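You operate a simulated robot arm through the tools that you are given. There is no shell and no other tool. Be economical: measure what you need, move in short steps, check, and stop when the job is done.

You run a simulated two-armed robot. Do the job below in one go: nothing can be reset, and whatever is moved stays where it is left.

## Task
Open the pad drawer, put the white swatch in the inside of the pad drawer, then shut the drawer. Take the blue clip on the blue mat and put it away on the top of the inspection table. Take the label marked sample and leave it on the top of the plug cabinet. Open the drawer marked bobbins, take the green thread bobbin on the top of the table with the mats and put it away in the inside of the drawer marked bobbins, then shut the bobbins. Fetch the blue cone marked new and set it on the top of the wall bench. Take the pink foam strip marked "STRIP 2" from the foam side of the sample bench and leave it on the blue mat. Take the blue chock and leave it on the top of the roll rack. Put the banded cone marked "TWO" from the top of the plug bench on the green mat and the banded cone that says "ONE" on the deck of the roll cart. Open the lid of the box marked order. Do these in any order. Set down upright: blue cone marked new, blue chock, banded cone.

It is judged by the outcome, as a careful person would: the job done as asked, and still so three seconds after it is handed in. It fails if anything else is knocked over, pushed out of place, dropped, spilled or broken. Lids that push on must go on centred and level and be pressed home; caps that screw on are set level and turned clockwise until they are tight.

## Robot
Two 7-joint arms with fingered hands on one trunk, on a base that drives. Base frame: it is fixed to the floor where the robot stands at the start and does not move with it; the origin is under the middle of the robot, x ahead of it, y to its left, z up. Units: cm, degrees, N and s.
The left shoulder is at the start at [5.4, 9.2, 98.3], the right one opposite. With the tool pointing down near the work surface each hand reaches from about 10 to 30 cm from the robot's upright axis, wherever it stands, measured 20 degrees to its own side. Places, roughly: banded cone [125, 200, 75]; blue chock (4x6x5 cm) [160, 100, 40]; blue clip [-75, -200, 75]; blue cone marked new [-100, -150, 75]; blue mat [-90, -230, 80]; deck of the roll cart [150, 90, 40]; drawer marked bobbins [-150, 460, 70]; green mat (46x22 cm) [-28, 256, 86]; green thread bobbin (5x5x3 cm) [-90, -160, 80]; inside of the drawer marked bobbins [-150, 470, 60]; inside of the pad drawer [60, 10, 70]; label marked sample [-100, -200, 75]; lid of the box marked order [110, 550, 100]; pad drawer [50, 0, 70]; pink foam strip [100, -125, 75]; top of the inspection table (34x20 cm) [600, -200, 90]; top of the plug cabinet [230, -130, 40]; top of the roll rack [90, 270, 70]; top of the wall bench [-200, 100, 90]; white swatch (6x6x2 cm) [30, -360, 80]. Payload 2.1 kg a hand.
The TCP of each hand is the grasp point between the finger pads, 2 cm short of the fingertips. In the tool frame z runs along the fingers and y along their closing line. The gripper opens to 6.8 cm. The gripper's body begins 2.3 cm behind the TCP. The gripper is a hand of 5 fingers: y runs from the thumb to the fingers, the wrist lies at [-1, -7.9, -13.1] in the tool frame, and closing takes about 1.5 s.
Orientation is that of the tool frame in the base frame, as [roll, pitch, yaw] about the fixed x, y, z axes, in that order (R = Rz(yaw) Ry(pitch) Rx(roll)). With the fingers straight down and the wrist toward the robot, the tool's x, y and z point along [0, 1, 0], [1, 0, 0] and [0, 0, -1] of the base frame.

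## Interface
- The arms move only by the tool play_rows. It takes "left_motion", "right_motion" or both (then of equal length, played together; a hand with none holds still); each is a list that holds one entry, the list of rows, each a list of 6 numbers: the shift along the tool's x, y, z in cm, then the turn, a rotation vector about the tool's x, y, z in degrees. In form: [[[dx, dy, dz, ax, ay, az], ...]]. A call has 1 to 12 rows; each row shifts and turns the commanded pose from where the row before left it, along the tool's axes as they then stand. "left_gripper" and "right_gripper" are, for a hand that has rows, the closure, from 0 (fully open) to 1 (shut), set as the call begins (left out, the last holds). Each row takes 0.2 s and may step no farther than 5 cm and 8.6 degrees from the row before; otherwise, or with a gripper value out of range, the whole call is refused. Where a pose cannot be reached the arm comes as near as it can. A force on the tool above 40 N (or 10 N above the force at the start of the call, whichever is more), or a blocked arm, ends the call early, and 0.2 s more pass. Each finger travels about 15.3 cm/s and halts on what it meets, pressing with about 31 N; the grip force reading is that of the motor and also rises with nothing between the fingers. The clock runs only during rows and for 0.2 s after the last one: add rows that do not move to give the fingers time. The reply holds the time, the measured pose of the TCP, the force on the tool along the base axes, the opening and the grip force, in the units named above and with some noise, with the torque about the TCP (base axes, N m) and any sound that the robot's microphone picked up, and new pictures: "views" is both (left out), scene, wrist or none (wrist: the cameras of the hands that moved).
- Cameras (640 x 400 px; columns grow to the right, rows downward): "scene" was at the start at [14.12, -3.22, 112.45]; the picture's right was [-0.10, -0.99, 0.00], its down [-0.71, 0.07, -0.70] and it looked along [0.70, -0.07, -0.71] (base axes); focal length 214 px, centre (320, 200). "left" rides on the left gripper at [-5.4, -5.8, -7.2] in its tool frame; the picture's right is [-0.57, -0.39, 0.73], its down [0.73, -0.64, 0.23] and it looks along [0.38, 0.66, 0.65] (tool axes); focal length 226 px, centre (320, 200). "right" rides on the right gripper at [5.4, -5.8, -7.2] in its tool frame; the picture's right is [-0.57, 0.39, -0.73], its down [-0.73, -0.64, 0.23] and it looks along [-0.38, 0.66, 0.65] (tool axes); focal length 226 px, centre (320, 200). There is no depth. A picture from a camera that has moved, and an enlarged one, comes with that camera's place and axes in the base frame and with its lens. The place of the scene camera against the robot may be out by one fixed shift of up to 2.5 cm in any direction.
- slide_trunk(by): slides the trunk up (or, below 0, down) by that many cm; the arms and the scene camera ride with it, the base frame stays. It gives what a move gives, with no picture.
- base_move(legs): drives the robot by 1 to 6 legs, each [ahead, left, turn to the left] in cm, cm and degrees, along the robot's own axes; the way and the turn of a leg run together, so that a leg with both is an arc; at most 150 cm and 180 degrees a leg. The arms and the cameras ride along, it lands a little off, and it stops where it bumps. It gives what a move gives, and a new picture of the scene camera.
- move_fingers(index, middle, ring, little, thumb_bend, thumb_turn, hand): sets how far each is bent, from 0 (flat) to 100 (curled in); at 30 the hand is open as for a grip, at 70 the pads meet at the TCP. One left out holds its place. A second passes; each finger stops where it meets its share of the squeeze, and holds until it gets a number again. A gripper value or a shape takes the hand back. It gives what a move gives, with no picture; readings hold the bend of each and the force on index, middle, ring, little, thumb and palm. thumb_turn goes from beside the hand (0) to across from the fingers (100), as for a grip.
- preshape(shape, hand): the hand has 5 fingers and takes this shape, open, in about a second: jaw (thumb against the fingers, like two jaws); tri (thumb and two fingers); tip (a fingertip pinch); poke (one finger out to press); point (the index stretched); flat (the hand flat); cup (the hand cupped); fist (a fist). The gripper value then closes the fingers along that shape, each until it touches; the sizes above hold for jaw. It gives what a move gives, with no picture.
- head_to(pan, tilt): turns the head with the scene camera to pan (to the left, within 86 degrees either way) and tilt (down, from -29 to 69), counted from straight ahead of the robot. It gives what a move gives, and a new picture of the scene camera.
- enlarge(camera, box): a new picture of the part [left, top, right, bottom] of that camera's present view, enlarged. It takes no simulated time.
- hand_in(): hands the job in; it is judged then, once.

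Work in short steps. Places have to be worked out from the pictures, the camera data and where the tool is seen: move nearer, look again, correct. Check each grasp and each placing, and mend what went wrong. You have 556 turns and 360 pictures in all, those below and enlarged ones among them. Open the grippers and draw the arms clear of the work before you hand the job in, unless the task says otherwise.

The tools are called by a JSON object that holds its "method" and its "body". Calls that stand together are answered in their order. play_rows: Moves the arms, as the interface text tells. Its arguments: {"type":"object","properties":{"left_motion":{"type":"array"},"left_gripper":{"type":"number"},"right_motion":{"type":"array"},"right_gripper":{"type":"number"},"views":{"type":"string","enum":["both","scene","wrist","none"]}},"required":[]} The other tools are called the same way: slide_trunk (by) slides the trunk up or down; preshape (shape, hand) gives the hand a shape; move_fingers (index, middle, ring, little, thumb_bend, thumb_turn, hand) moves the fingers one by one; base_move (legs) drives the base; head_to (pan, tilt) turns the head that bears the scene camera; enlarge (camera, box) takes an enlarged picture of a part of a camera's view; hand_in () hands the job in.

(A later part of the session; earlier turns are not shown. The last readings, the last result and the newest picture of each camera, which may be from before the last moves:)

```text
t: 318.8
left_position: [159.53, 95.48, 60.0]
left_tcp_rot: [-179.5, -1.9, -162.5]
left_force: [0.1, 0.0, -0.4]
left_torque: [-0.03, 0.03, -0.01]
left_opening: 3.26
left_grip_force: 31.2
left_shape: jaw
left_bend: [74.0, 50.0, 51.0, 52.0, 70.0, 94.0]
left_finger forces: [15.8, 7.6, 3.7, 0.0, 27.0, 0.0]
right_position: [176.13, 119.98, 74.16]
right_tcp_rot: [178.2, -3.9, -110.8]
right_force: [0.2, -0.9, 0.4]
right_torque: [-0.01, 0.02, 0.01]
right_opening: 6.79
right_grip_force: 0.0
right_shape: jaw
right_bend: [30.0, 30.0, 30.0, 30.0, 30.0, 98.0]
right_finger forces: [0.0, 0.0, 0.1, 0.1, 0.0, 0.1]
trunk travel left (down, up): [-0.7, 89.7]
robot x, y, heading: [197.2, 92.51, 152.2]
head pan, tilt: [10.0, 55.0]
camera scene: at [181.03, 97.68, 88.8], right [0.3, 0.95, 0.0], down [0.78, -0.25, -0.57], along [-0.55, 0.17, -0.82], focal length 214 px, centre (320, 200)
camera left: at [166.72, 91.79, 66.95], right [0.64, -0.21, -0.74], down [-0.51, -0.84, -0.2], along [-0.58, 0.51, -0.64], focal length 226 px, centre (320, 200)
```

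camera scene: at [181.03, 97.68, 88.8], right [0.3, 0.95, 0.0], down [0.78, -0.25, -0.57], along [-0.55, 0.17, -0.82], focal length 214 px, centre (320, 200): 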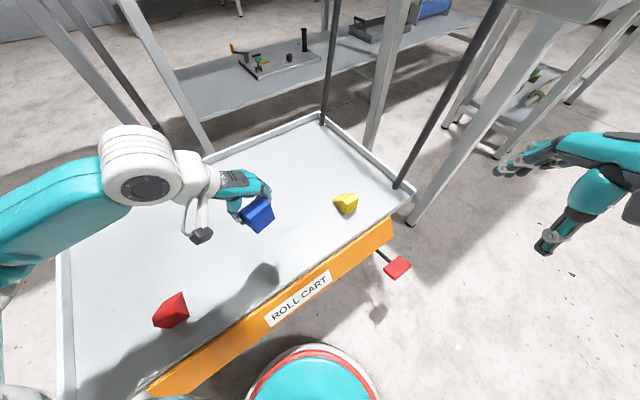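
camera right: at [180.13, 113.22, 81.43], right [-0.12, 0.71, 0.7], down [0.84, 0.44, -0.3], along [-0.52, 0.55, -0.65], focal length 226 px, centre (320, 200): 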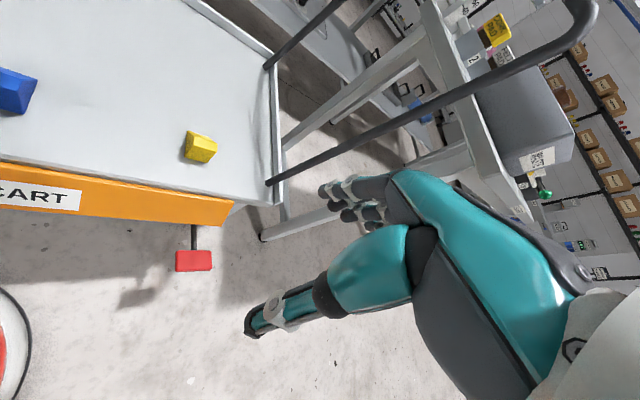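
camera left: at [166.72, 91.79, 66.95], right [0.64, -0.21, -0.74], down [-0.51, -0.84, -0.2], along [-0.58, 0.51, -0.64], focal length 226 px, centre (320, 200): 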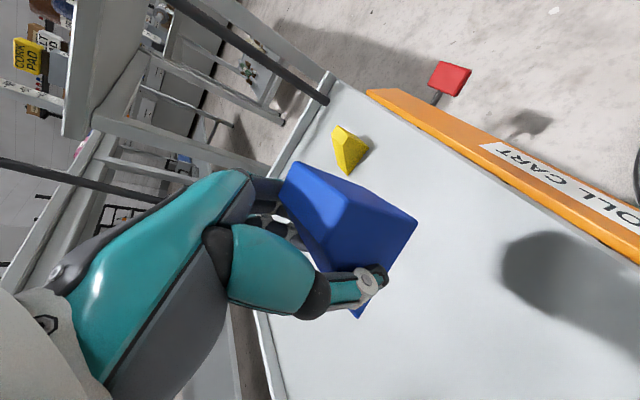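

Chock held upright. Straighten the left hand, raise the trunk, and move along the aisle to the plug bench.

{"method": "play_rows", "body": {"left_motion": [[[0, 0, -2, 0, 0, -7.5], [0, 0, -2, 0, 0, -7.5], [0, 0, -2, 0, 0, -7.5], [0, 0, -2, 0, 0, -7.5], [0, 0, 0, 0, 0, -7.5], [0, 0, 0, 0, 0, -7.5]]], "views": "none"}}

{"method": "slide_trunk", "body": {"by": 34}}

{"method": "base_move", "body": {"legs": [[-25, 0, 0], [0, 0, 45], [0, -105, 0]]}}

{"method": "head_to", "body": {"pan": -10, "tilt": 28}}

```text
t: 320.2
left_position: [159.65, 95.76, 68.0]
left_tcp_rot: [179.0, -1.5, -117.2]
left_force: [-0.2, -0.7, 0.0]
left_torque: [0.02, 0.02, 0.03]
left_opening: 3.22
left_grip_force: 31.7
left_shape: jaw
left_bend: [74.0, 51.0, 52.0, 52.0, 71.0, 93.0]
left_finger forces: [15.9, 7.5, 3.5, 0.0, 27.3, 0.0]
right_position: [176.18, 120.09, 74.12]
right_tcp_rot: [178.2, -4.0, -110.7]
right_force: [0.8, -0.1, -0.3]
right_torque: [0.0, 0.0, 0.02]
right_opening: 6.8
right_grip_force: 0.0
right_shape: jaw
right_bend: [30.0, 30.0, 30.0, 30.0, 30.0, 98.0]
right_finger forces: [0.1, 0.0, 0.0, 0.1, 0.0, 0.0]
trunk travel left (down, up): [-0.7, 89.7]
robot x, y, heading: [197.61, 92.5, 152.3]
head pan, tilt: [10.0, 55.0]
```

```text
t: 323.5
left_position: [159.65, 95.65, 102.04]
left_tcp_rot: [179.0, -1.5, -117.4]
left_force: [-1.0, 0.3, -0.9]
left_torque: [0.0, -0.01, -0.01]
left_opening: 3.23
left_grip_force: 31.6
left_shape: jaw
left_bend: [74.0, 51.0, 52.0, 52.0, 71.0, 93.0]
left_finger forces: [16.1, 7.5, 3.6, 0.0, 27.2, 0.0]
right_position: [176.18, 120.06, 108.06]
right_tcp_rot: [178.1, -4.0, -110.6]
right_force: [0.8, 0.5, 0.6]
right_torque: [0.01, 0.06, 0.01]
right_opening: 6.79
right_grip_force: 0.1
right_shape: jaw
right_bend: [30.0, 30.0, 30.0, 30.0, 30.0, 98.0]
right_finger forces: [0.1, 0.0, 0.0, 0.0, 0.0, 0.1]
trunk travel left (down, up): [-34.7, 55.7]
robot x, y, heading: [197.25, 92.38, 151.8]
head pan, tilt: [10.0, 55.0]
```

```text
t: 332.4
left_position: [158.25, 155.21, 102.06]
left_tcp_rot: [178.9, -1.5, -71.0]
left_force: [-0.5, -0.1, -1.2]
left_torque: [-0.06, 0.0, -0.02]
left_opening: 3.19
left_grip_force: 30.9
left_shape: jaw
left_bend: [74.0, 51.0, 52.0, 52.0, 71.0, 93.0]
left_finger forces: [16.0, 7.5, 3.6, 0.0, 27.2, 0.0]
right_position: [151.69, 183.97, 108.07]
right_tcp_rot: [178.1, -4.0, -64.4]
right_force: [-0.6, 0.5, 0.7]
right_torque: [-0.01, 0.0, -0.02]
right_opening: 6.79
right_grip_force: 0.1
right_shape: jaw
right_bend: [30.0, 30.0, 30.0, 30.0, 30.0, 98.0]
right_finger forces: [0.0, 0.0, 0.1, 0.0, 0.0, 0.1]
trunk travel left (down, up): [-34.7, 55.7]
robot x, y, heading: [186.36, 180.21, -161.4]
head pan, tilt: [10.0, 55.0]
camera scene: at [176.93, 173.5, 123.49], right [-0.48, 0.88, 0.0], down [0.72, 0.39, -0.57], along [-0.5, -0.27, -0.82], focal length 214 px, centre (320, 200)
```

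scene: 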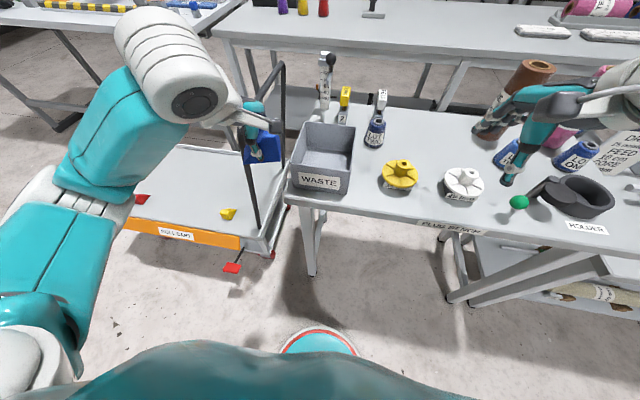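

```text
t: 333.3
left_position: [158.2, 155.19, 101.99]
left_tcp_rot: [178.9, -1.5, -71.0]
left_force: [-0.9, 0.6, -0.8]
left_torque: [-0.04, 0.0, 0.03]
left_opening: 3.22
left_grip_force: 30.8
left_shape: jaw
left_bend: [74.0, 51.0, 52.0, 52.0, 71.0, 93.0]
left_finger forces: [16.1, 7.5, 3.6, 0.0, 27.2, 0.0]
right_position: [151.77, 184.15, 108.15]
right_tcp_rot: [178.2, -4.0, -64.4]
right_force: [-0.4, -0.5, 0.2]
right_torque: [0.0, 0.0, 0.01]
right_opening: 6.78
right_grip_force: 0.1
right_shape: jaw
right_bend: [30.0, 30.0, 30.0, 30.0, 30.0, 98.0]
right_finger forces: [0.0, 0.0, 0.1, 0.0, 0.0, 0.0]
trunk travel left (down, up): [-34.7, 55.7]
robot x, y, heading: [186.32, 180.86, -161.5]
head pan, tilt: [-10.0, 28.0]
camera scene: at [174.24, 175.58, 127.4], right [-0.15, 0.99, 0.0], down [0.47, 0.07, -0.88], along [-0.87, -0.13, -0.47], focal length 214 px, centre (320, 200)
```

scene: 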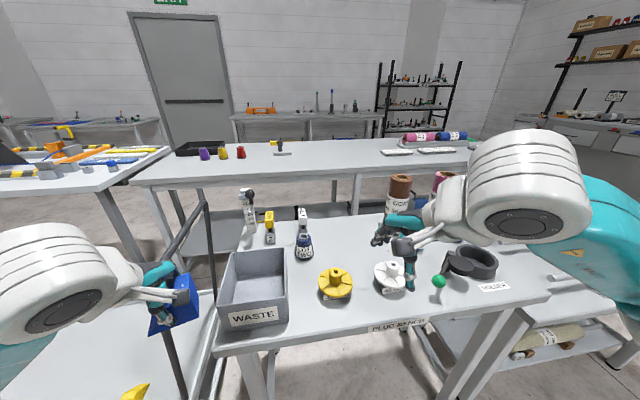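

Plug bench is here. Look for the banded cones with the head panned right.

{"method": "head_to", "body": {"pan": -35, "tilt": 38}}

{"method": "enlarge", "body": {"camera": "scene", "box": [100, 60, 420, 260]}}

```text
t: 334.2
left_position: [158.16, 155.23, 101.97]
left_tcp_rot: [178.9, -1.5, -71.0]
left_force: [0.2, 0.7, -0.9]
left_torque: [-0.03, 0.0, 0.01]
left_opening: 3.16
left_grip_force: 31.2
left_shape: jaw
left_bend: [74.0, 51.0, 52.0, 52.0, 71.0, 93.0]
left_finger forces: [16.1, 7.5, 3.6, 0.0, 27.2, 0.0]
right_position: [151.84, 184.16, 108.11]
right_tcp_rot: [178.0, -3.9, -64.3]
right_force: [0.4, -0.5, 0.6]
right_torque: [-0.01, 0.0, 0.01]
right_opening: 6.82
right_grip_force: 0.0
right_shape: jaw
right_bend: [30.0, 30.0, 30.0, 30.0, 30.0, 98.0]
right_finger forces: [0.1, 0.0, 0.1, 0.0, 0.1, 0.0]
trunk travel left (down, up): [-34.7, 55.7]
robot x, y, heading: [186.89, 180.26, -161.4]
head pan, tilt: [-35.0, 38.0]
camera scene: at [174.98, 179.38, 125.86], right [0.28, 0.96, 0.0], down [0.59, -0.17, -0.79], along [-0.76, 0.22, -0.62], focal length 214 px, centre (320, 200)
```

scene: 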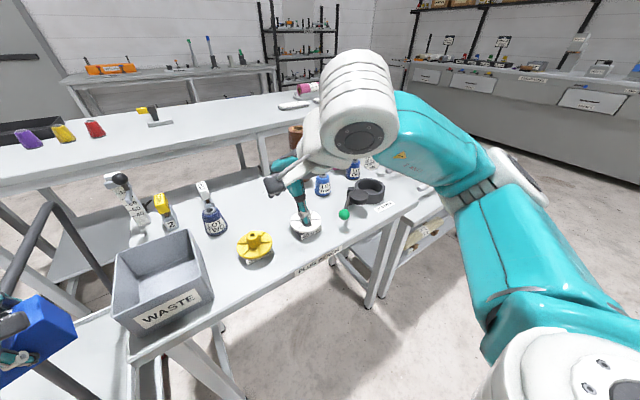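

```text
2.00 times, centred on (260, 160) of scene
camera zoom: at [174.98, 179.38, 125.86], right [0.28, 0.96, 0.0], down [0.59, -0.17, -0.79], along [-0.76, 0.22, -0.62], focal length 429 px, centre (440, 280)
```

zoom: 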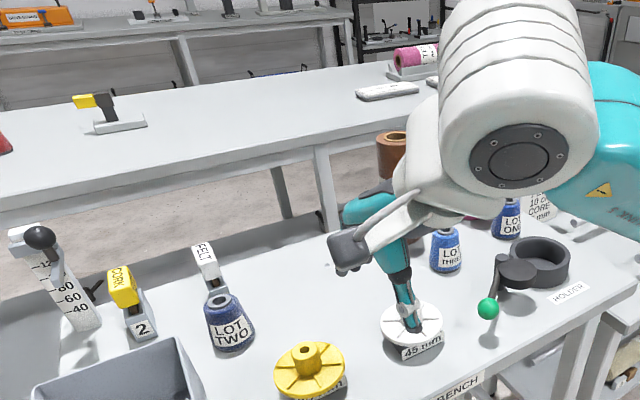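

Cones are LOT ONE/TWO/THREE. First deliver the chock to the roll rack, just right of the plug bench: strafe right and look.

{"method": "base_move", "body": {"legs": [[-8, 0, -1.2], [0, -75, 0]]}}

{"method": "head_to", "body": {"pan": 5, "tilt": 38}}

```text
t: 338.9
left_position: [143.28, 228.78, 102.08]
left_tcp_rot: [178.9, -1.5, -72.7]
left_force: [0.7, 0.6, 0.0]
left_torque: [-0.03, -0.02, -0.02]
left_opening: 3.2
left_grip_force: 30.7
left_shape: jaw
left_bend: [74.0, 51.0, 53.0, 52.0, 71.0, 93.0]
left_finger forces: [16.2, 7.5, 3.6, 0.0, 27.2, 0.0]
right_position: [137.71, 257.92, 108.12]
right_tcp_rot: [178.0, -4.0, -66.0]
right_force: [0.2, 0.1, 0.3]
right_torque: [0.02, 0.02, 0.0]
right_opening: 6.79
right_grip_force: 0.1
right_shape: jaw
right_bend: [30.0, 30.0, 30.0, 30.0, 30.0, 98.0]
right_finger forces: [0.0, 0.0, 0.0, 0.0, 0.0, 0.0]
trunk travel left (down, up): [-34.7, 55.7]
robot x, y, heading: [172.07, 253.7, -163.1]
head pan, tilt: [-35.0, 38.0]
camera scene: at [160.81, 252.65, 125.86], right [0.31, 0.95, 0.0], down [0.59, -0.19, -0.79], along [-0.75, 0.24, -0.62], focal length 214 px, centre (320, 200)
```

scene: 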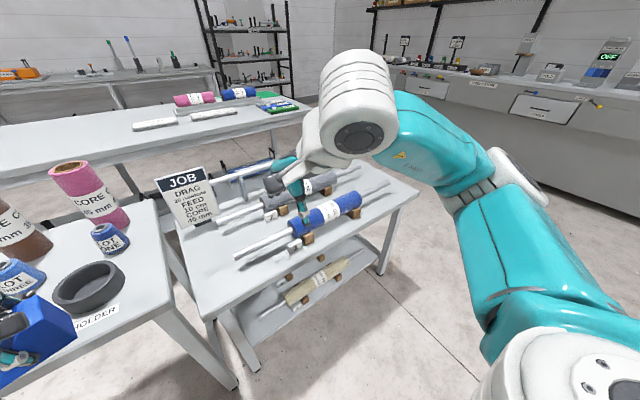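

```text
t: 340.0
left_position: [143.35, 228.84, 102.11]
left_tcp_rot: [178.9, -1.4, -72.7]
left_force: [0.0, -0.2, -0.9]
left_torque: [0.02, 0.02, 0.0]
left_opening: 3.19
left_grip_force: 31.1
left_shape: jaw
left_bend: [74.0, 51.0, 53.0, 52.0, 71.0, 93.0]
left_finger forces: [16.1, 7.5, 3.6, 0.0, 27.2, 0.0]
right_position: [137.76, 257.98, 108.09]
right_tcp_rot: [178.1, -4.0, -66.0]
right_force: [0.3, 0.1, 0.5]
right_torque: [0.03, 0.01, 0.02]
right_opening: 6.79
right_grip_force: 0.0
right_shape: jaw
right_bend: [30.0, 30.0, 30.0, 30.0, 30.0, 98.0]
right_finger forces: [0.0, 0.0, 0.1, 0.0, 0.1, 0.0]
trunk travel left (down, up): [-34.7, 55.7]
robot x, y, heading: [172.11, 253.7, -163.0]
head pan, tilt: [5.0, 38.0]
camera scene: at [161.01, 246.75, 125.86], right [-0.37, 0.93, 0.0], down [0.57, 0.23, -0.79], along [-0.73, -0.29, -0.62], focal length 214 px, centre (320, 200)
```

scene: 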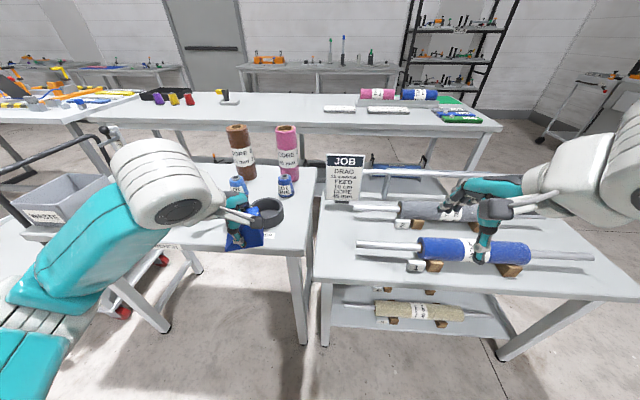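

The rack has two rolls on cradles; free space is at its front-left corner. Move closer to measure with the wrist camera.

{"method": "base_move", "body": {"legs": [[12, -10, 0]]}}

{"method": "head_to", "body": {"pan": 15, "tilt": 50}}

{"method": "enlarge", "body": {"camera": "left", "box": [0, 0, 640, 400]}}

```text
t: 341.4
left_position: [128.79, 235.21, 101.96]
left_tcp_rot: [179.0, -1.5, -72.9]
left_force: [0.1, 0.4, -0.3]
left_torque: [-0.02, -0.01, 0.0]
left_opening: 3.19
left_grip_force: 30.8
left_shape: jaw
left_bend: [74.0, 51.0, 53.0, 52.0, 71.0, 93.0]
left_finger forces: [16.0, 7.5, 3.6, 0.1, 27.2, 0.0]
right_position: [123.32, 264.3, 107.97]
right_tcp_rot: [178.1, -4.0, -66.1]
right_force: [-0.5, 0.2, -0.2]
right_torque: [0.01, 0.02, -0.01]
right_opening: 6.79
right_grip_force: 0.1
right_shape: jaw
right_bend: [30.0, 30.0, 30.0, 30.0, 30.0, 98.0]
right_finger forces: [0.1, 0.1, 0.0, 0.0, 0.0, 0.0]
trunk travel left (down, up): [-34.7, 55.7]
robot x, y, heading: [157.76, 259.13, -163.5]
head pan, tilt: [5.0, 38.0]
camera scene: at [146.63, 252.99, 125.86], right [-0.37, 0.93, 0.0], down [0.57, 0.23, -0.79], along [-0.73, -0.29, -0.62], focal length 214 px, centre (320, 200)
```

scene: 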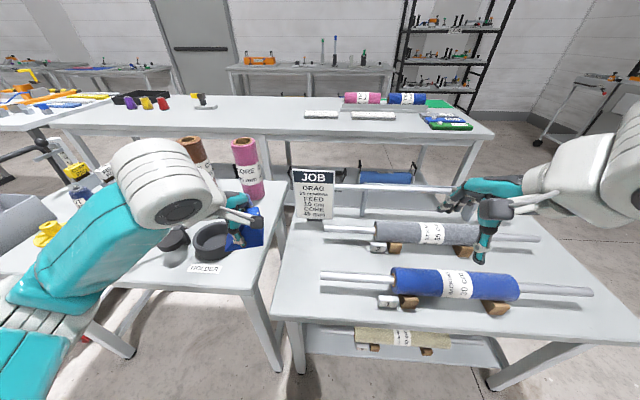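

```text
t: 342.1
left_position: [128.9, 235.16, 102.04]
left_tcp_rot: [178.9, -1.5, -72.8]
left_force: [0.5, -0.3, -0.9]
left_torque: [-0.03, -0.01, 0.02]
left_opening: 3.17
left_grip_force: 30.9
left_shape: jaw
left_bend: [74.0, 51.0, 53.0, 52.0, 71.0, 93.0]
left_finger forces: [16.1, 7.6, 3.5, 0.1, 27.2, 0.1]
right_position: [123.35, 264.28, 108.23]
right_tcp_rot: [178.1, -4.1, -66.2]
right_force: [0.6, -0.5, -0.5]
right_torque: [0.03, 0.0, 0.03]
right_opening: 6.78
right_grip_force: 0.1
right_shape: jaw
right_bend: [30.0, 30.0, 30.0, 30.0, 30.0, 98.0]
right_finger forces: [0.1, 0.1, 0.1, 0.1, 0.1, 0.0]
trunk travel left (down, up): [-34.7, 55.7]
robot x, y, heading: [158.16, 259.36, -163.2]
head pan, tilt: [15.0, 50.0]
camera scene: at [148.11, 252.13, 124.15], right [-0.53, 0.85, 0.0], down [0.65, 0.4, -0.64], along [-0.55, -0.34, -0.77], focal length 214 px, centre (320, 200)
```

scene: 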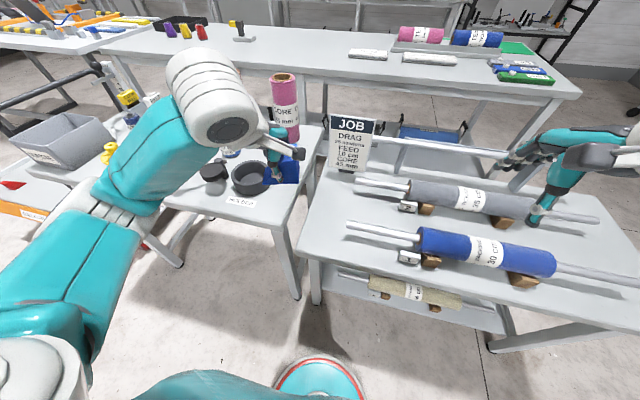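

```text
1.00 times, centred on (320, 200) of left (not enlarged: the box is as wide or as high as the picture)
camera zoom: at [132.93, 242.37, 108.94], right [0.2, 0.63, -0.75], down [0.83, -0.52, -0.22], along [-0.53, -0.58, -0.62], focal length 226 px, centre (320, 200)
```

zoom: 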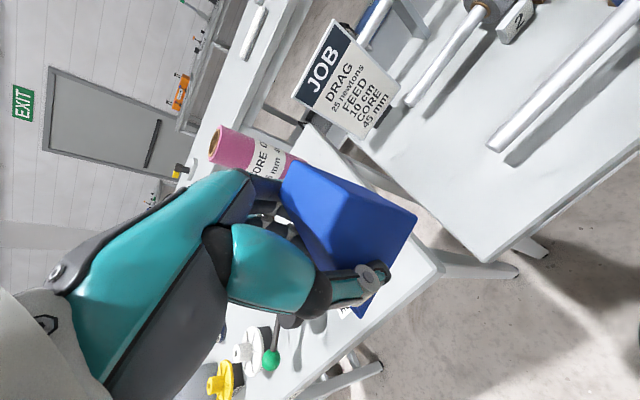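

Free spot on the rack: depth ~11, 4.5 cm from its left edge, about (116.3,235.3), clear of the rods. Approach and lower.

{"method": "base_move", "body": {"legs": [[9, 0, 0.6]]}}

{"method": "slide_trunk", "body": {"by": -14}}

{"method": "play_rows", "body": {"left_motion": [[[-1.7, 1.5, 0, 0, 0, 0], [-1.7, 1.5, 0, 0, 0, 0], [0, 0, 3, 0, 0, 0]]], "views": "both"}}

```text
t: 343.2
left_position: [120.53, 232.25, 102.04]
left_tcp_rot: [179.0, -1.5, -72.3]
left_force: [-0.6, -0.7, -1.4]
left_torque: [0.02, 0.01, -0.03]
left_opening: 3.18
left_grip_force: 31.5
left_shape: jaw
left_bend: [74.0, 51.0, 53.0, 52.0, 71.0, 93.0]
left_finger forces: [16.1, 7.4, 3.6, 0.0, 27.1, 0.0]
right_position: [114.62, 261.28, 108.09]
right_tcp_rot: [178.2, -4.0, -65.5]
right_force: [0.2, 0.7, 0.0]
right_torque: [-0.02, 0.0, -0.02]
right_opening: 6.81
right_grip_force: 0.1
right_shape: jaw
right_bend: [30.0, 30.0, 30.0, 30.0, 30.0, 98.0]
right_finger forces: [0.0, 0.1, 0.0, 0.1, 0.1, 0.0]
trunk travel left (down, up): [-34.7, 55.7]
robot x, y, heading: [148.91, 256.83, -162.6]
head pan, tilt: [15.0, 50.0]
camera scene: at [139.54, 249.38, 124.14], right [-0.54, 0.84, 0.0], down [0.65, 0.41, -0.64], along [-0.54, -0.34, -0.77], focal length 214 px, centre (320, 200)
```

scene: 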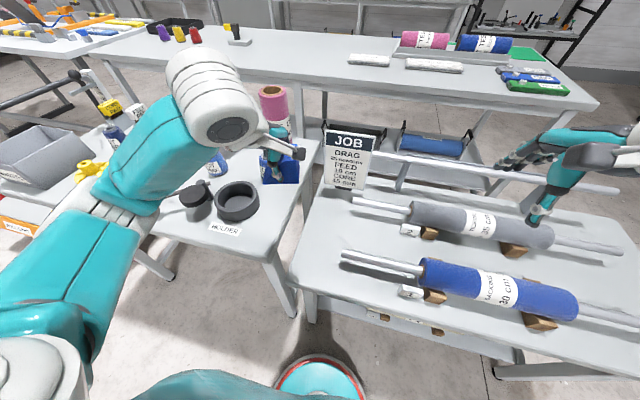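

```text
t: 344.9
left_position: [120.62, 232.28, 88.05]
left_tcp_rot: [178.9, -1.6, -72.3]
left_force: [-0.1, 0.4, -0.1]
left_torque: [0.0, 0.03, 0.01]
left_opening: 3.16
left_grip_force: 30.8
left_shape: jaw
left_bend: [74.0, 51.0, 53.0, 52.0, 71.0, 93.0]
left_finger forces: [16.1, 7.4, 3.8, 0.0, 27.1, 0.1]
right_position: [114.62, 261.26, 93.99]
right_tcp_rot: [178.1, -4.0, -65.6]
right_force: [0.1, -1.1, -0.5]
right_torque: [0.0, 0.02, -0.01]
right_opening: 6.77
right_grip_force: 0.0
right_shape: jaw
right_bend: [30.0, 30.0, 30.0, 30.0, 30.0, 98.0]
right_finger forces: [0.0, 0.0, 0.0, 0.0, 0.0, 0.0]
trunk travel left (down, up): [-20.7, 69.7]
robot x, y, heading: [149.39, 256.87, -162.5]
head pan, tilt: [15.0, 50.0]
```

```text
t: 345.7
left_position: [116.5, 234.58, 85.0]
left_tcp_rot: [179.0, -1.7, -72.2]
left_force: [-0.4, 0.4, -0.6]
left_torque: [-0.01, -0.02, -0.02]
left_opening: 3.15
left_grip_force: 30.5
left_shape: jaw
left_bend: [74.0, 51.0, 53.0, 52.0, 72.0, 92.0]
left_finger forces: [16.2, 7.4, 3.6, 0.0, 27.2, 0.0]
right_position: [114.74, 261.39, 94.11]
right_tcp_rot: [178.1, -3.9, -65.6]
right_force: [-0.5, -0.2, -0.7]
right_torque: [0.02, 0.02, -0.01]
right_opening: 6.79
right_grip_force: 0.1
right_shape: jaw
right_bend: [30.0, 30.0, 30.0, 30.0, 30.0, 98.0]
right_finger forces: [0.0, 0.0, 0.0, 0.0, 0.0, 0.1]
trunk travel left (down, up): [-20.7, 69.7]
robot x, y, heading: [149.57, 257.01, -162.7]
head pan, tilt: [15.0, 50.0]
camera scene: at [137.25, 248.67, 109.98], right [-0.54, 0.84, 0.0], down [0.65, 0.41, -0.64], along [-0.54, -0.34, -0.77], focal length 214 px, centre (320, 200)
camera left: at [120.54, 241.72, 91.88], right [0.19, 0.63, -0.75], down [0.83, -0.51, -0.22], along [-0.52, -0.58, -0.62], focal length 226 px, centre (320, 200)
```

scene: 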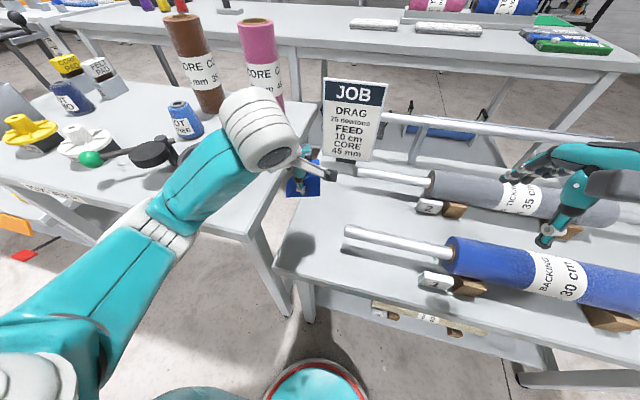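
left: 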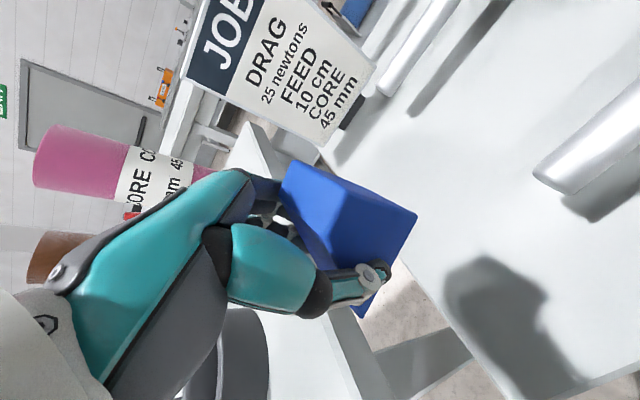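

Shift 1.5 cm further onto the rack, then lower to contact.

{"method": "play_rows", "body": {"left_motion": [[[-1.5, 0.2, 2, 0, 0, 0], [0, 0, 3, 0, 0, 0], [0, 0, 3, 0, 0, 0], [0, 0, 1.5, 0, 0, 0]]], "views": "both"}}

```text
t: 346.7
left_position: [115.63, 235.62, 75.37]
left_tcp_rot: [179.0, -1.4, -72.3]
left_force: [0.2, -0.2, -1.1]
left_torque: [0.0, -0.01, -0.03]
left_opening: 3.14
left_grip_force: 31.0
left_shape: jaw
left_bend: [74.0, 51.0, 54.0, 52.0, 72.0, 92.0]
left_finger forces: [16.4, 7.4, 3.6, 0.1, 27.3, 0.1]
right_position: [114.83, 261.38, 94.06]
right_tcp_rot: [178.0, -4.0, -65.5]
right_force: [-0.8, -0.7, 0.2]
right_torque: [0.0, -0.01, 0.0]
right_opening: 6.78
right_grip_force: 0.1
right_shape: jaw
right_bend: [30.0, 30.0, 30.0, 30.0, 30.0, 98.0]
right_finger forces: [0.1, 0.0, 0.1, 0.0, 0.1, 0.0]
trunk travel left (down, up): [-20.7, 69.7]
robot x, y, heading: [149.27, 257.36, -162.5]
head pan, tilt: [15.0, 50.0]
camera scene: at [137.26, 248.67, 109.99], right [-0.54, 0.84, 0.0], down [0.65, 0.41, -0.64], along [-0.54, -0.34, -0.77], focal length 214 px, centre (320, 200)
camera left: at [119.74, 242.87, 82.36], right [0.19, 0.63, -0.75], down [0.83, -0.51, -0.22], along [-0.52, -0.58, -0.62], focal length 226 px, centre (320, 200)
```

scene: 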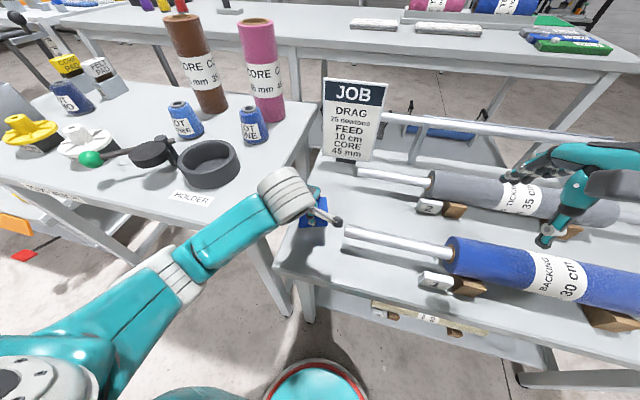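
left: 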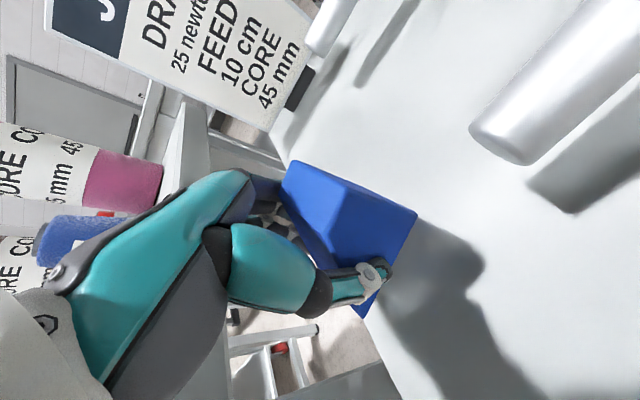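

Chock will be ~3 cm inside the rack's edge and clear of the rod. Lower to contact.

{"method": "play_rows", "body": {"left_motion": [[[0, 0, 0.8, 0, 0, 0], [0, 0, 0.6, 0, 0, 0], [0, 0, 0.5, 0, 0, 0], [0, 0, 0.5, 0, 0, 0]]], "views": "none"}}

```text
t: 347.7
left_position: [115.84, 235.59, 73.12]
left_tcp_rot: [178.9, -1.6, -72.2]
left_force: [0.5, 0.5, -1.7]
left_torque: [-0.01, -0.01, -0.05]
left_opening: 3.16
left_grip_force: 30.8
left_shape: jaw
left_bend: [74.0, 51.0, 54.0, 52.0, 72.0, 92.0]
left_finger forces: [16.3, 7.1, 3.6, 0.0, 27.2, 0.0]
right_position: [114.78, 261.28, 94.1]
right_tcp_rot: [178.1, -4.0, -65.5]
right_force: [-0.2, 0.5, 0.3]
right_torque: [0.0, 0.02, 0.0]
right_opening: 6.79
right_grip_force: 0.0
right_shape: jaw
right_bend: [30.0, 30.0, 30.0, 30.0, 30.0, 98.0]
right_finger forces: [0.0, 0.1, 0.0, 0.0, 0.0, 0.0]
trunk travel left (down, up): [-20.7, 69.7]
robot x, y, heading: [149.31, 257.15, -162.4]
head pan, tilt: [15.0, 50.0]
```

Not yet; continue in small steps.

{"method": "play_rows", "body": {"left_motion": [[[0, 0, 0.5, 0, 0, 0], [0, 0, 0.4, 0, 0, 0], [0, 0, 0.4, 0, 0, 0], [0, 0, 0.4, 0, 0, 0]]], "views": "wrist"}}

```text
t: 348.7
left_position: [115.66, 235.37, 71.42]
left_tcp_rot: [179.0, -1.5, -72.2]
left_force: [-0.4, 0.2, -1.0]
left_torque: [0.03, -0.01, 0.01]
left_opening: 3.18
left_grip_force: 31.2
left_shape: jaw
left_bend: [74.0, 51.0, 54.0, 52.0, 72.0, 92.0]
left_finger forces: [16.3, 7.3, 3.6, 0.1, 27.4, 0.0]
right_position: [114.62, 261.32, 94.06]
right_tcp_rot: [178.0, -4.0, -65.5]
right_force: [-0.1, -0.4, 0.3]
right_torque: [0.01, 0.0, 0.03]
right_opening: 6.79
right_grip_force: 0.0
right_shape: jaw
right_bend: [30.0, 30.0, 30.0, 30.0, 30.0, 98.0]
right_finger forces: [0.0, 0.1, 0.1, 0.0, 0.1, 0.0]
trunk travel left (down, up): [-20.7, 69.7]
robot x, y, heading: [149.32, 256.53, -162.7]
head pan, tilt: [15.0, 50.0]
camera left: at [119.79, 242.66, 78.31], right [0.19, 0.63, -0.75], down [0.83, -0.51, -0.22], along [-0.52, -0.58, -0.62], focal length 226 px, centre (320, 200)
```

left: 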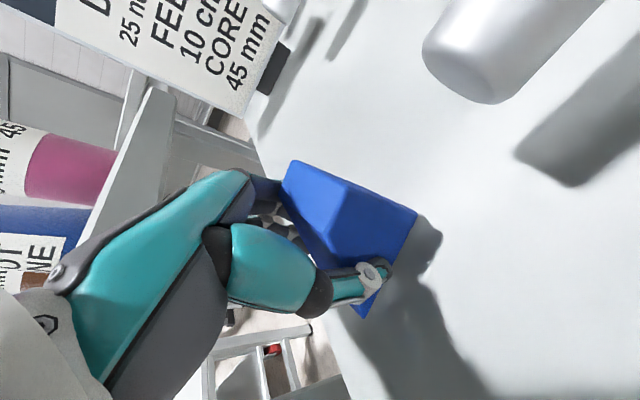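

Rack top is a bit lower; keep lowering.

{"method": "play_rows", "body": {"left_motion": [[[0, 0, 0.5, 0, 0, 0], [0, 0, 0.5, 0, 0, 0], [0, 0, 0.4, 0, 0, 0], [0, 0, 0.4, 0, 0, 0], [0, 0, 0.4, 0, 0, 0]]], "views": "wrist"}}

```text
t: 349.5
left_position: [115.58, 235.34, 70.65]
left_tcp_rot: [177.8, -1.2, -72.2]
left_force: [1.9, -1.0, 26.3]
left_torque: [0.18, -0.15, 0.0]
left_opening: 3.18
left_grip_force: 30.5
left_shape: jaw
left_bend: [75.0, 52.0, 56.0, 52.0, 74.0, 91.0]
left_finger forces: [17.4, 7.5, 3.7, 0.1, 28.8, 0.0]
right_position: [114.74, 261.37, 94.25]
right_tcp_rot: [177.9, -4.1, -65.6]
right_force: [0.9, -0.6, 0.1]
right_torque: [0.02, 0.0, 0.0]
right_opening: 6.78
right_grip_force: 0.1
right_shape: jaw
right_bend: [30.0, 30.0, 30.0, 30.0, 30.0, 98.0]
right_finger forces: [0.1, 0.0, 0.1, 0.1, 0.0, 0.0]
trunk travel left (down, up): [-20.7, 69.7]
robot x, y, heading: [149.23, 256.71, -162.5]
head pan, tilt: [15.0, 50.0]
stopped in row 4 (left hand): the force on the tool passed its limit at 45 N (the readings are from after the stop); the commanded pose is now the measured one
camera left: at [119.72, 242.58, 77.44], right [0.17, 0.63, -0.75], down [0.83, -0.51, -0.24], along [-0.54, -0.58, -0.61], focal length 226 px, centre (320, 200)
```

left: 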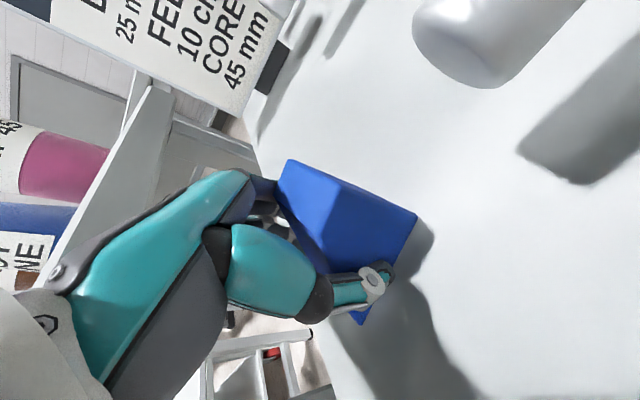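

Contact. Release gently and rise.

{"method": "play_rows", "body": {"left_motion": [[[0, 0, -0.3, 0, 0, 0], [0, 0, 0, 0, 0, 0], [0, 0, 0, 0, 0, 0], [0, 0, 0, 0, 0, 0], [0, 0, 0, 0, 0, 0], [0, 0, 0, 0, 0, 0]]], "left_gripper": 0, "views": "none"}}

{"method": "play_rows", "body": {"left_motion": [[[0, 0, -2, 0, 0, 0], [0, 0, -4, 0, 0, 0], [0, -1, -4, 0, 0, 0], [0, -1, -4, 0, 0, 0]]], "views": "both"}}

```text
t: 350.9
left_position: [115.63, 235.39, 70.62]
left_tcp_rot: [178.3, -1.4, -72.3]
left_force: [-0.7, -0.7, -0.5]
left_torque: [-0.02, 0.04, 0.01]
left_opening: 6.77
left_grip_force: 0.1
left_shape: jaw
left_bend: [30.0, 30.0, 30.0, 30.0, 30.0, 98.0]
left_finger forces: [0.0, 0.0, 0.1, 0.1, 0.0, 0.0]
right_position: [114.82, 261.31, 94.08]
right_tcp_rot: [178.1, -4.0, -65.6]
right_force: [0.1, -0.9, -0.2]
right_torque: [0.02, 0.0, 0.01]
right_opening: 6.79
right_grip_force: 0.1
right_shape: jaw
right_bend: [30.0, 30.0, 30.0, 30.0, 30.0, 98.0]
right_finger forces: [0.0, 0.0, 0.1, 0.0, 0.1, 0.1]
trunk travel left (down, up): [-20.7, 69.7]
robot x, y, heading: [149.16, 256.83, -162.6]
head pan, tilt: [15.0, 50.0]
```

```text
t: 351.9
left_position: [117.99, 236.39, 84.66]
left_tcp_rot: [178.3, -1.4, -72.2]
left_force: [-0.6, -0.7, -0.2]
left_torque: [0.01, 0.01, 0.0]
left_opening: 6.79
left_grip_force: 0.1
left_shape: jaw
left_bend: [30.0, 30.0, 30.0, 30.0, 30.0, 98.0]
left_finger forces: [0.0, 0.0, 0.1, 0.1, 0.0, 0.0]
right_position: [114.7, 261.26, 94.15]
right_tcp_rot: [178.1, -4.0, -65.5]
right_force: [-0.1, -0.3, 0.4]
right_torque: [0.02, 0.01, 0.03]
right_opening: 6.8
right_grip_force: 0.0
right_shape: jaw
right_bend: [30.0, 30.0, 30.0, 30.0, 30.0, 98.0]
right_finger forces: [0.1, 0.0, 0.1, 0.0, 0.0, 0.1]
trunk travel left (down, up): [-20.7, 69.7]
robot x, y, heading: [149.15, 256.89, -162.7]
head pan, tilt: [15.0, 50.0]
camera scene: at [137.26, 248.69, 109.99], right [-0.54, 0.84, 0.0], down [0.65, 0.41, -0.64], along [-0.54, -0.34, -0.77], focal length 214 px, centre (320, 200)
camera left: at [122.05, 243.55, 91.6], right [0.18, 0.63, -0.75], down [0.83, -0.51, -0.23], along [-0.53, -0.58, -0.62], focal length 226 px, centre (320, 200)
```

scene: 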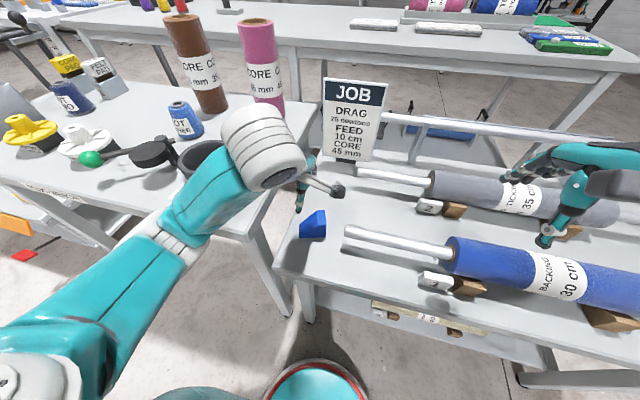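
left: 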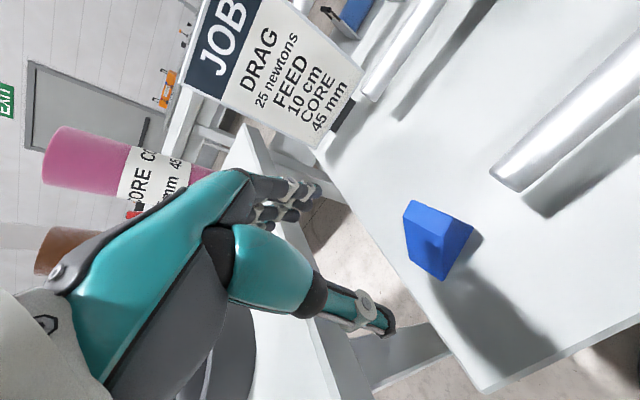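

Chock is upright on the rack. Next LOT ONE; I'll use the right hand. Raise hands and strafe left along the plug bench.

{"method": "slide_trunk", "body": {"by": 12}}

{"method": "base_move", "body": {"legs": [[-4, 0, 0], [0, 44, 0]]}}

{"method": "head_to", "body": {"pan": -15, "tilt": 45}}

{"method": "enlarge", "body": {"camera": "right", "box": [0, 0, 640, 400]}}

```text
t: 353.4
left_position: [117.68, 236.45, 96.52]
left_tcp_rot: [178.3, -1.4, -72.3]
left_force: [0.4, -0.1, -0.1]
left_torque: [0.01, -0.01, -0.01]
left_opening: 6.78
left_grip_force: 0.0
left_shape: jaw
left_bend: [30.0, 30.0, 30.0, 30.0, 30.0, 98.0]
left_finger forces: [0.1, 0.0, 0.0, 0.1, 0.1, 0.1]
right_position: [114.57, 261.26, 106.07]
right_tcp_rot: [178.1, -4.0, -65.5]
right_force: [-0.4, -0.9, 0.0]
right_torque: [-0.01, 0.0, -0.04]
right_opening: 6.77
right_grip_force: 0.1
right_shape: jaw
right_bend: [30.0, 30.0, 30.0, 30.0, 30.0, 98.0]
right_finger forces: [0.0, 0.1, 0.0, 0.1, 0.0, 0.0]
trunk travel left (down, up): [-32.7, 57.7]
robot x, y, heading: [149.15, 256.79, -162.6]
head pan, tilt: [15.0, 50.0]
```

```text
t: 356.5
left_position: [134.78, 195.77, 96.68]
left_tcp_rot: [178.3, -1.3, -72.1]
left_force: [0.1, -0.4, -0.4]
left_torque: [0.04, 0.01, -0.01]
left_opening: 6.79
left_grip_force: 0.0
left_shape: jaw
left_bend: [30.0, 30.0, 30.0, 30.0, 30.0, 98.0]
left_finger forces: [0.0, 0.1, 0.0, 0.0, 0.1, 0.0]
right_position: [131.74, 220.68, 106.09]
right_tcp_rot: [178.2, -4.0, -65.5]
right_force: [-0.4, 0.4, 0.1]
right_torque: [-0.01, 0.02, 0.0]
right_opening: 6.79
right_grip_force: 0.0
right_shape: jaw
right_bend: [30.0, 30.0, 30.0, 30.0, 30.0, 98.0]
right_finger forces: [0.1, 0.0, 0.1, 0.0, 0.1, 0.0]
trunk travel left (down, up): [-32.7, 57.7]
robot x, y, heading: [165.94, 216.56, -162.3]
head pan, tilt: [15.0, 50.0]
camera scene: at [156.3, 208.65, 122.13], right [-0.54, 0.84, 0.0], down [0.65, 0.41, -0.64], along [-0.54, -0.35, -0.77], focal length 214 px, centre (320, 200)
```

scene: 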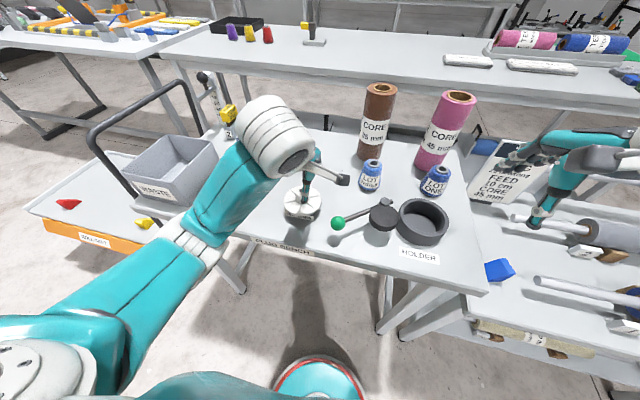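

```text
t: 357.5
left_position: [134.77, 195.68, 96.7]
left_tcp_rot: [178.2, -1.4, -72.2]
left_force: [-0.1, 0.1, 0.1]
left_torque: [0.02, 0.0, -0.01]
left_opening: 6.78
left_grip_force: 0.1
left_shape: jaw
left_bend: [30.0, 30.0, 30.0, 30.0, 30.0, 98.0]
left_finger forces: [0.1, 0.1, 0.0, 0.1, 0.0, 0.1]
right_position: [131.81, 220.62, 106.13]
right_tcp_rot: [178.0, -4.0, -65.5]
right_force: [-0.8, 0.0, 0.3]
right_torque: [0.0, 0.03, -0.02]
right_opening: 6.79
right_grip_force: 0.1
right_shape: jaw
right_bend: [30.0, 30.0, 30.0, 30.0, 30.0, 98.0]
right_finger forces: [0.0, 0.1, 0.0, 0.0, 0.0, 0.0]
trunk travel left (down, up): [-32.7, 57.7]
robot x, y, heading: [166.35, 216.61, -162.6]
head pan, tilt: [-15.0, 45.0]
camera scene: at [154.67, 212.43, 122.82], right [-0.04, 1.0, 0.0], down [0.71, 0.03, -0.71], along [-0.71, -0.03, -0.71], focal length 214 px, centre (320, 200)
```

scene: 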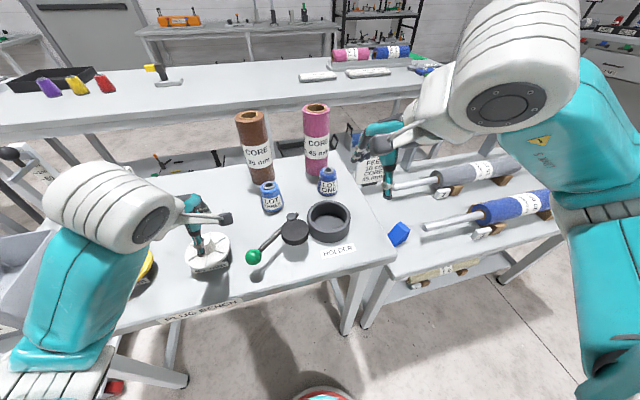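

```text
1.00 times, centred on (320, 200) of right (not enlarged: the box is as wide or as high as the picture)
camera zoom: at [139.3, 218.51, 113.37], right [-0.59, 0.41, 0.7], down [0.28, 0.91, -0.3], along [-0.76, 0.02, -0.65], focal length 226 px, centre (320, 200)
```

zoom: 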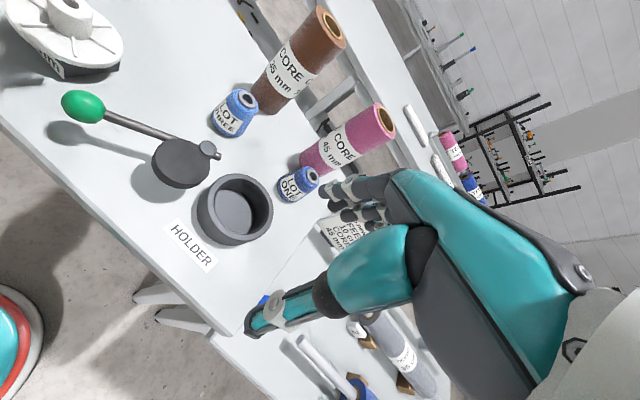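

LOT ONE is at ≈(107.5,214.5), 25 cm deep. Drive forward 11 cm to be within reach.

{"method": "base_move", "body": {"legs": [[11, 0, 0]]}}

{"method": "play_rows", "body": {"right_motion": [[[0, 2, 0, 0, 0, 7], [0, 2, 0, -7, 0, 0], [0, 2, 0, -7, 0, 0], [0, 1, 1, -6, 0, 0]]], "views": "both"}}

```text
t: 358.7
left_position: [124.37, 192.39, 96.59]
left_tcp_rot: [178.4, -1.4, -72.1]
left_force: [-0.2, 0.4, 0.1]
left_torque: [0.0, -0.03, 0.01]
left_opening: 6.78
left_grip_force: 0.0
left_shape: jaw
left_bend: [30.0, 30.0, 30.0, 30.0, 30.0, 98.0]
left_finger forces: [0.1, 0.1, 0.1, 0.1, 0.0, 0.1]
right_position: [121.27, 217.28, 106.02]
right_tcp_rot: [178.1, -4.0, -65.6]
right_force: [1.0, -0.3, -0.8]
right_torque: [-0.02, -0.02, 0.0]
right_opening: 6.79
right_grip_force: 0.1
right_shape: jaw
right_bend: [30.0, 30.0, 30.0, 30.0, 30.0, 98.0]
right_finger forces: [0.0, 0.0, 0.0, 0.0, 0.2, 0.0]
trunk travel left (down, up): [-32.7, 57.7]
robot x, y, heading: [155.89, 213.01, -162.6]
head pan, tilt: [-15.0, 45.0]
camera scene: at [144.22, 209.14, 122.82], right [-0.04, 1.0, 0.0], down [0.71, 0.03, -0.71], along [-0.71, -0.03, -0.71], focal length 214 px, centre (320, 200)
```

scene: 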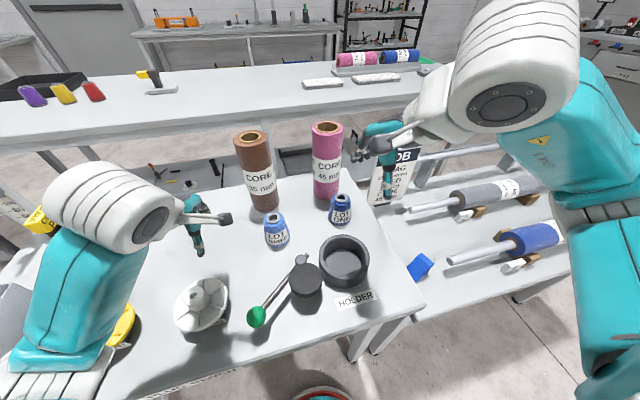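

```text
t: 359.7
left_position: [124.38, 192.32, 96.49]
left_tcp_rot: [178.3, -1.5, -72.2]
left_force: [0.0, 0.6, -0.1]
left_torque: [-0.01, 0.01, 0.01]
left_opening: 6.79
left_grip_force: 0.0
left_shape: jaw
left_bend: [30.0, 30.0, 30.0, 30.0, 30.0, 98.0]
left_finger forces: [0.1, 0.1, 0.0, 0.0, 0.0, 0.1]
right_position: [114.58, 214.95, 105.79]
right_tcp_rot: [158.5, -4.3, -72.5]
right_force: [-0.2, 0.1, 0.0]
right_torque: [-0.03, -0.01, 0.03]
right_opening: 6.8
right_grip_force: 0.1
right_shape: jaw
right_bend: [30.0, 30.0, 30.0, 30.0, 30.0, 98.0]
right_finger forces: [0.0, 0.1, 0.1, 0.0, 0.0, 0.1]
trunk travel left (down, up): [-32.7, 57.7]
robot x, y, heading: [155.71, 212.67, -162.4]
head pan, tilt: [-15.0, 45.0]
camera scene: at [144.22, 209.14, 122.82], right [-0.04, 1.0, 0.0], down [0.71, 0.03, -0.71], along [-0.71, -0.03, -0.71], focal length 214 px, centre (320, 200)
camera right: at [123.77, 212.34, 110.67], right [-0.28, 0.57, 0.77], down [0.28, 0.82, -0.5], along [-0.92, 0.08, -0.38], focal length 226 px, centre (320, 200)
```

scene: 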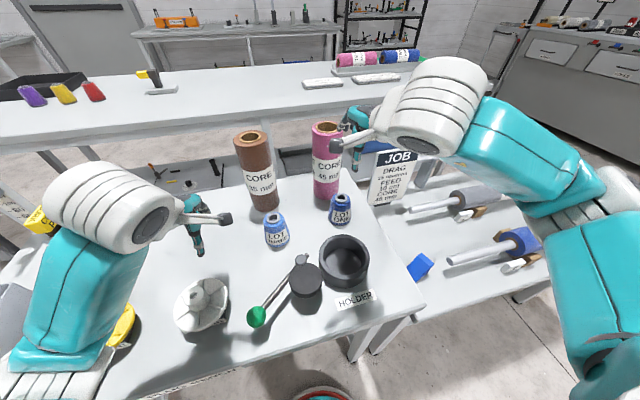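
right: 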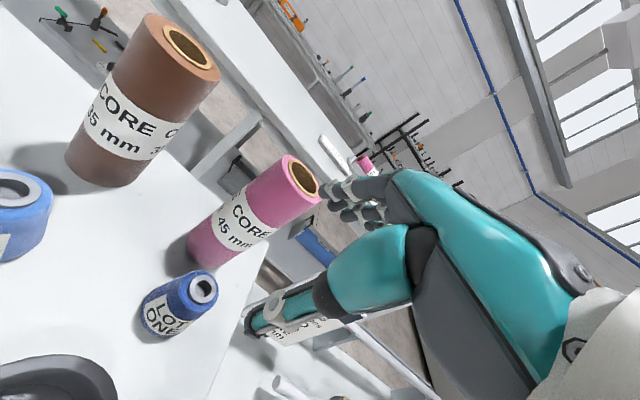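

LOT ONE stands close in front of the pink core. I rotate the hand 45° (fingers to forward-left) to keep clear of it, staying high.

{"method": "play_rows", "body": {"right_motion": [[[0, 0, 0, 7, 0, 0], [0, 0, 0, 7, 0, 0], [0, 0, 0, 6.5, 0, 0], [0, 0, 0, 0, 0, -7.5], [0, 0, 0, 0, 0, -7.5], [0, 0, 0, 0, 0, -7.5], [0, 0, 0, 0, 0, -7.5], [0, 0, 0, 0, 0, -7.5], [0, 0, 0, 0, 0, -7.5], [-1.5, 1.5, 1, 0, 0, 0], [-1.5, 1.5, 1, 0, 0, 0]]], "right_gripper": 0.15, "views": "both"}}

```text
t: 362.1
left_position: [124.27, 192.41, 96.46]
left_tcp_rot: [178.3, -1.3, -72.2]
left_force: [-0.7, 0.4, 0.9]
left_torque: [-0.01, -0.05, -0.01]
left_opening: 6.75
left_grip_force: 0.1
left_shape: jaw
left_bend: [30.0, 30.0, 30.0, 30.0, 30.0, 98.0]
left_finger forces: [0.0, 0.0, 0.0, 0.1, 0.0, 0.0]
right_position: [116.52, 214.61, 105.94]
right_tcp_rot: [176.5, -2.9, -31.1]
right_force: [0.6, -0.8, -0.5]
right_torque: [0.02, 0.01, -0.03]
right_opening: 5.79
right_grip_force: 0.0
right_shape: jaw
right_bend: [27.0, 33.0, 31.0, 32.0, 45.0, 99.0]
right_finger forces: [0.0, 0.0, 0.1, 0.0, 0.0, 0.0]
right hand out of reach, approached as far as the arm can: row 9, 10, 11
trunk travel left (down, up): [-32.7, 57.7]
robot x, y, heading: [155.99, 213.01, -162.1]
head pan, tilt: [-15.0, 45.0]
camera scene: at [144.22, 209.14, 122.82], right [-0.04, 1.0, 0.0], down [0.71, 0.03, -0.71], along [-0.71, -0.03, -0.71], focal length 214 px, centre (320, 200)
camera right: at [124.18, 217.32, 112.98], right [-0.69, 0.02, 0.72], down [-0.29, 0.91, -0.3], along [-0.66, -0.42, -0.62], focal length 226 px, centre (320, 200)
```

scene: 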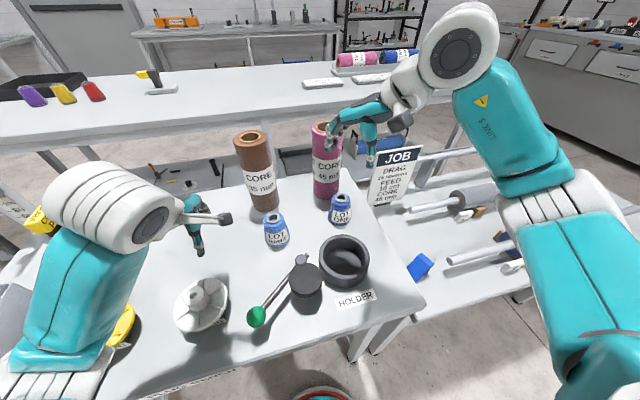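
right: 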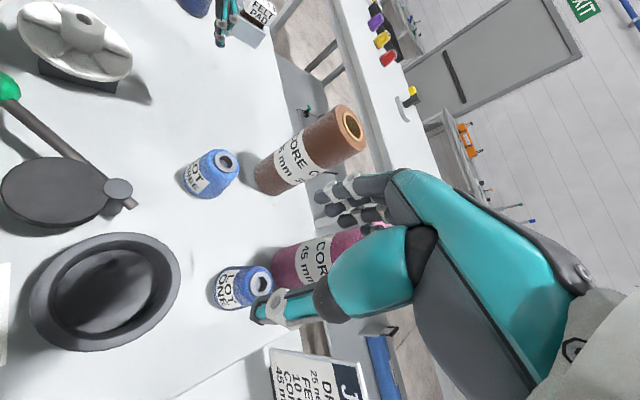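

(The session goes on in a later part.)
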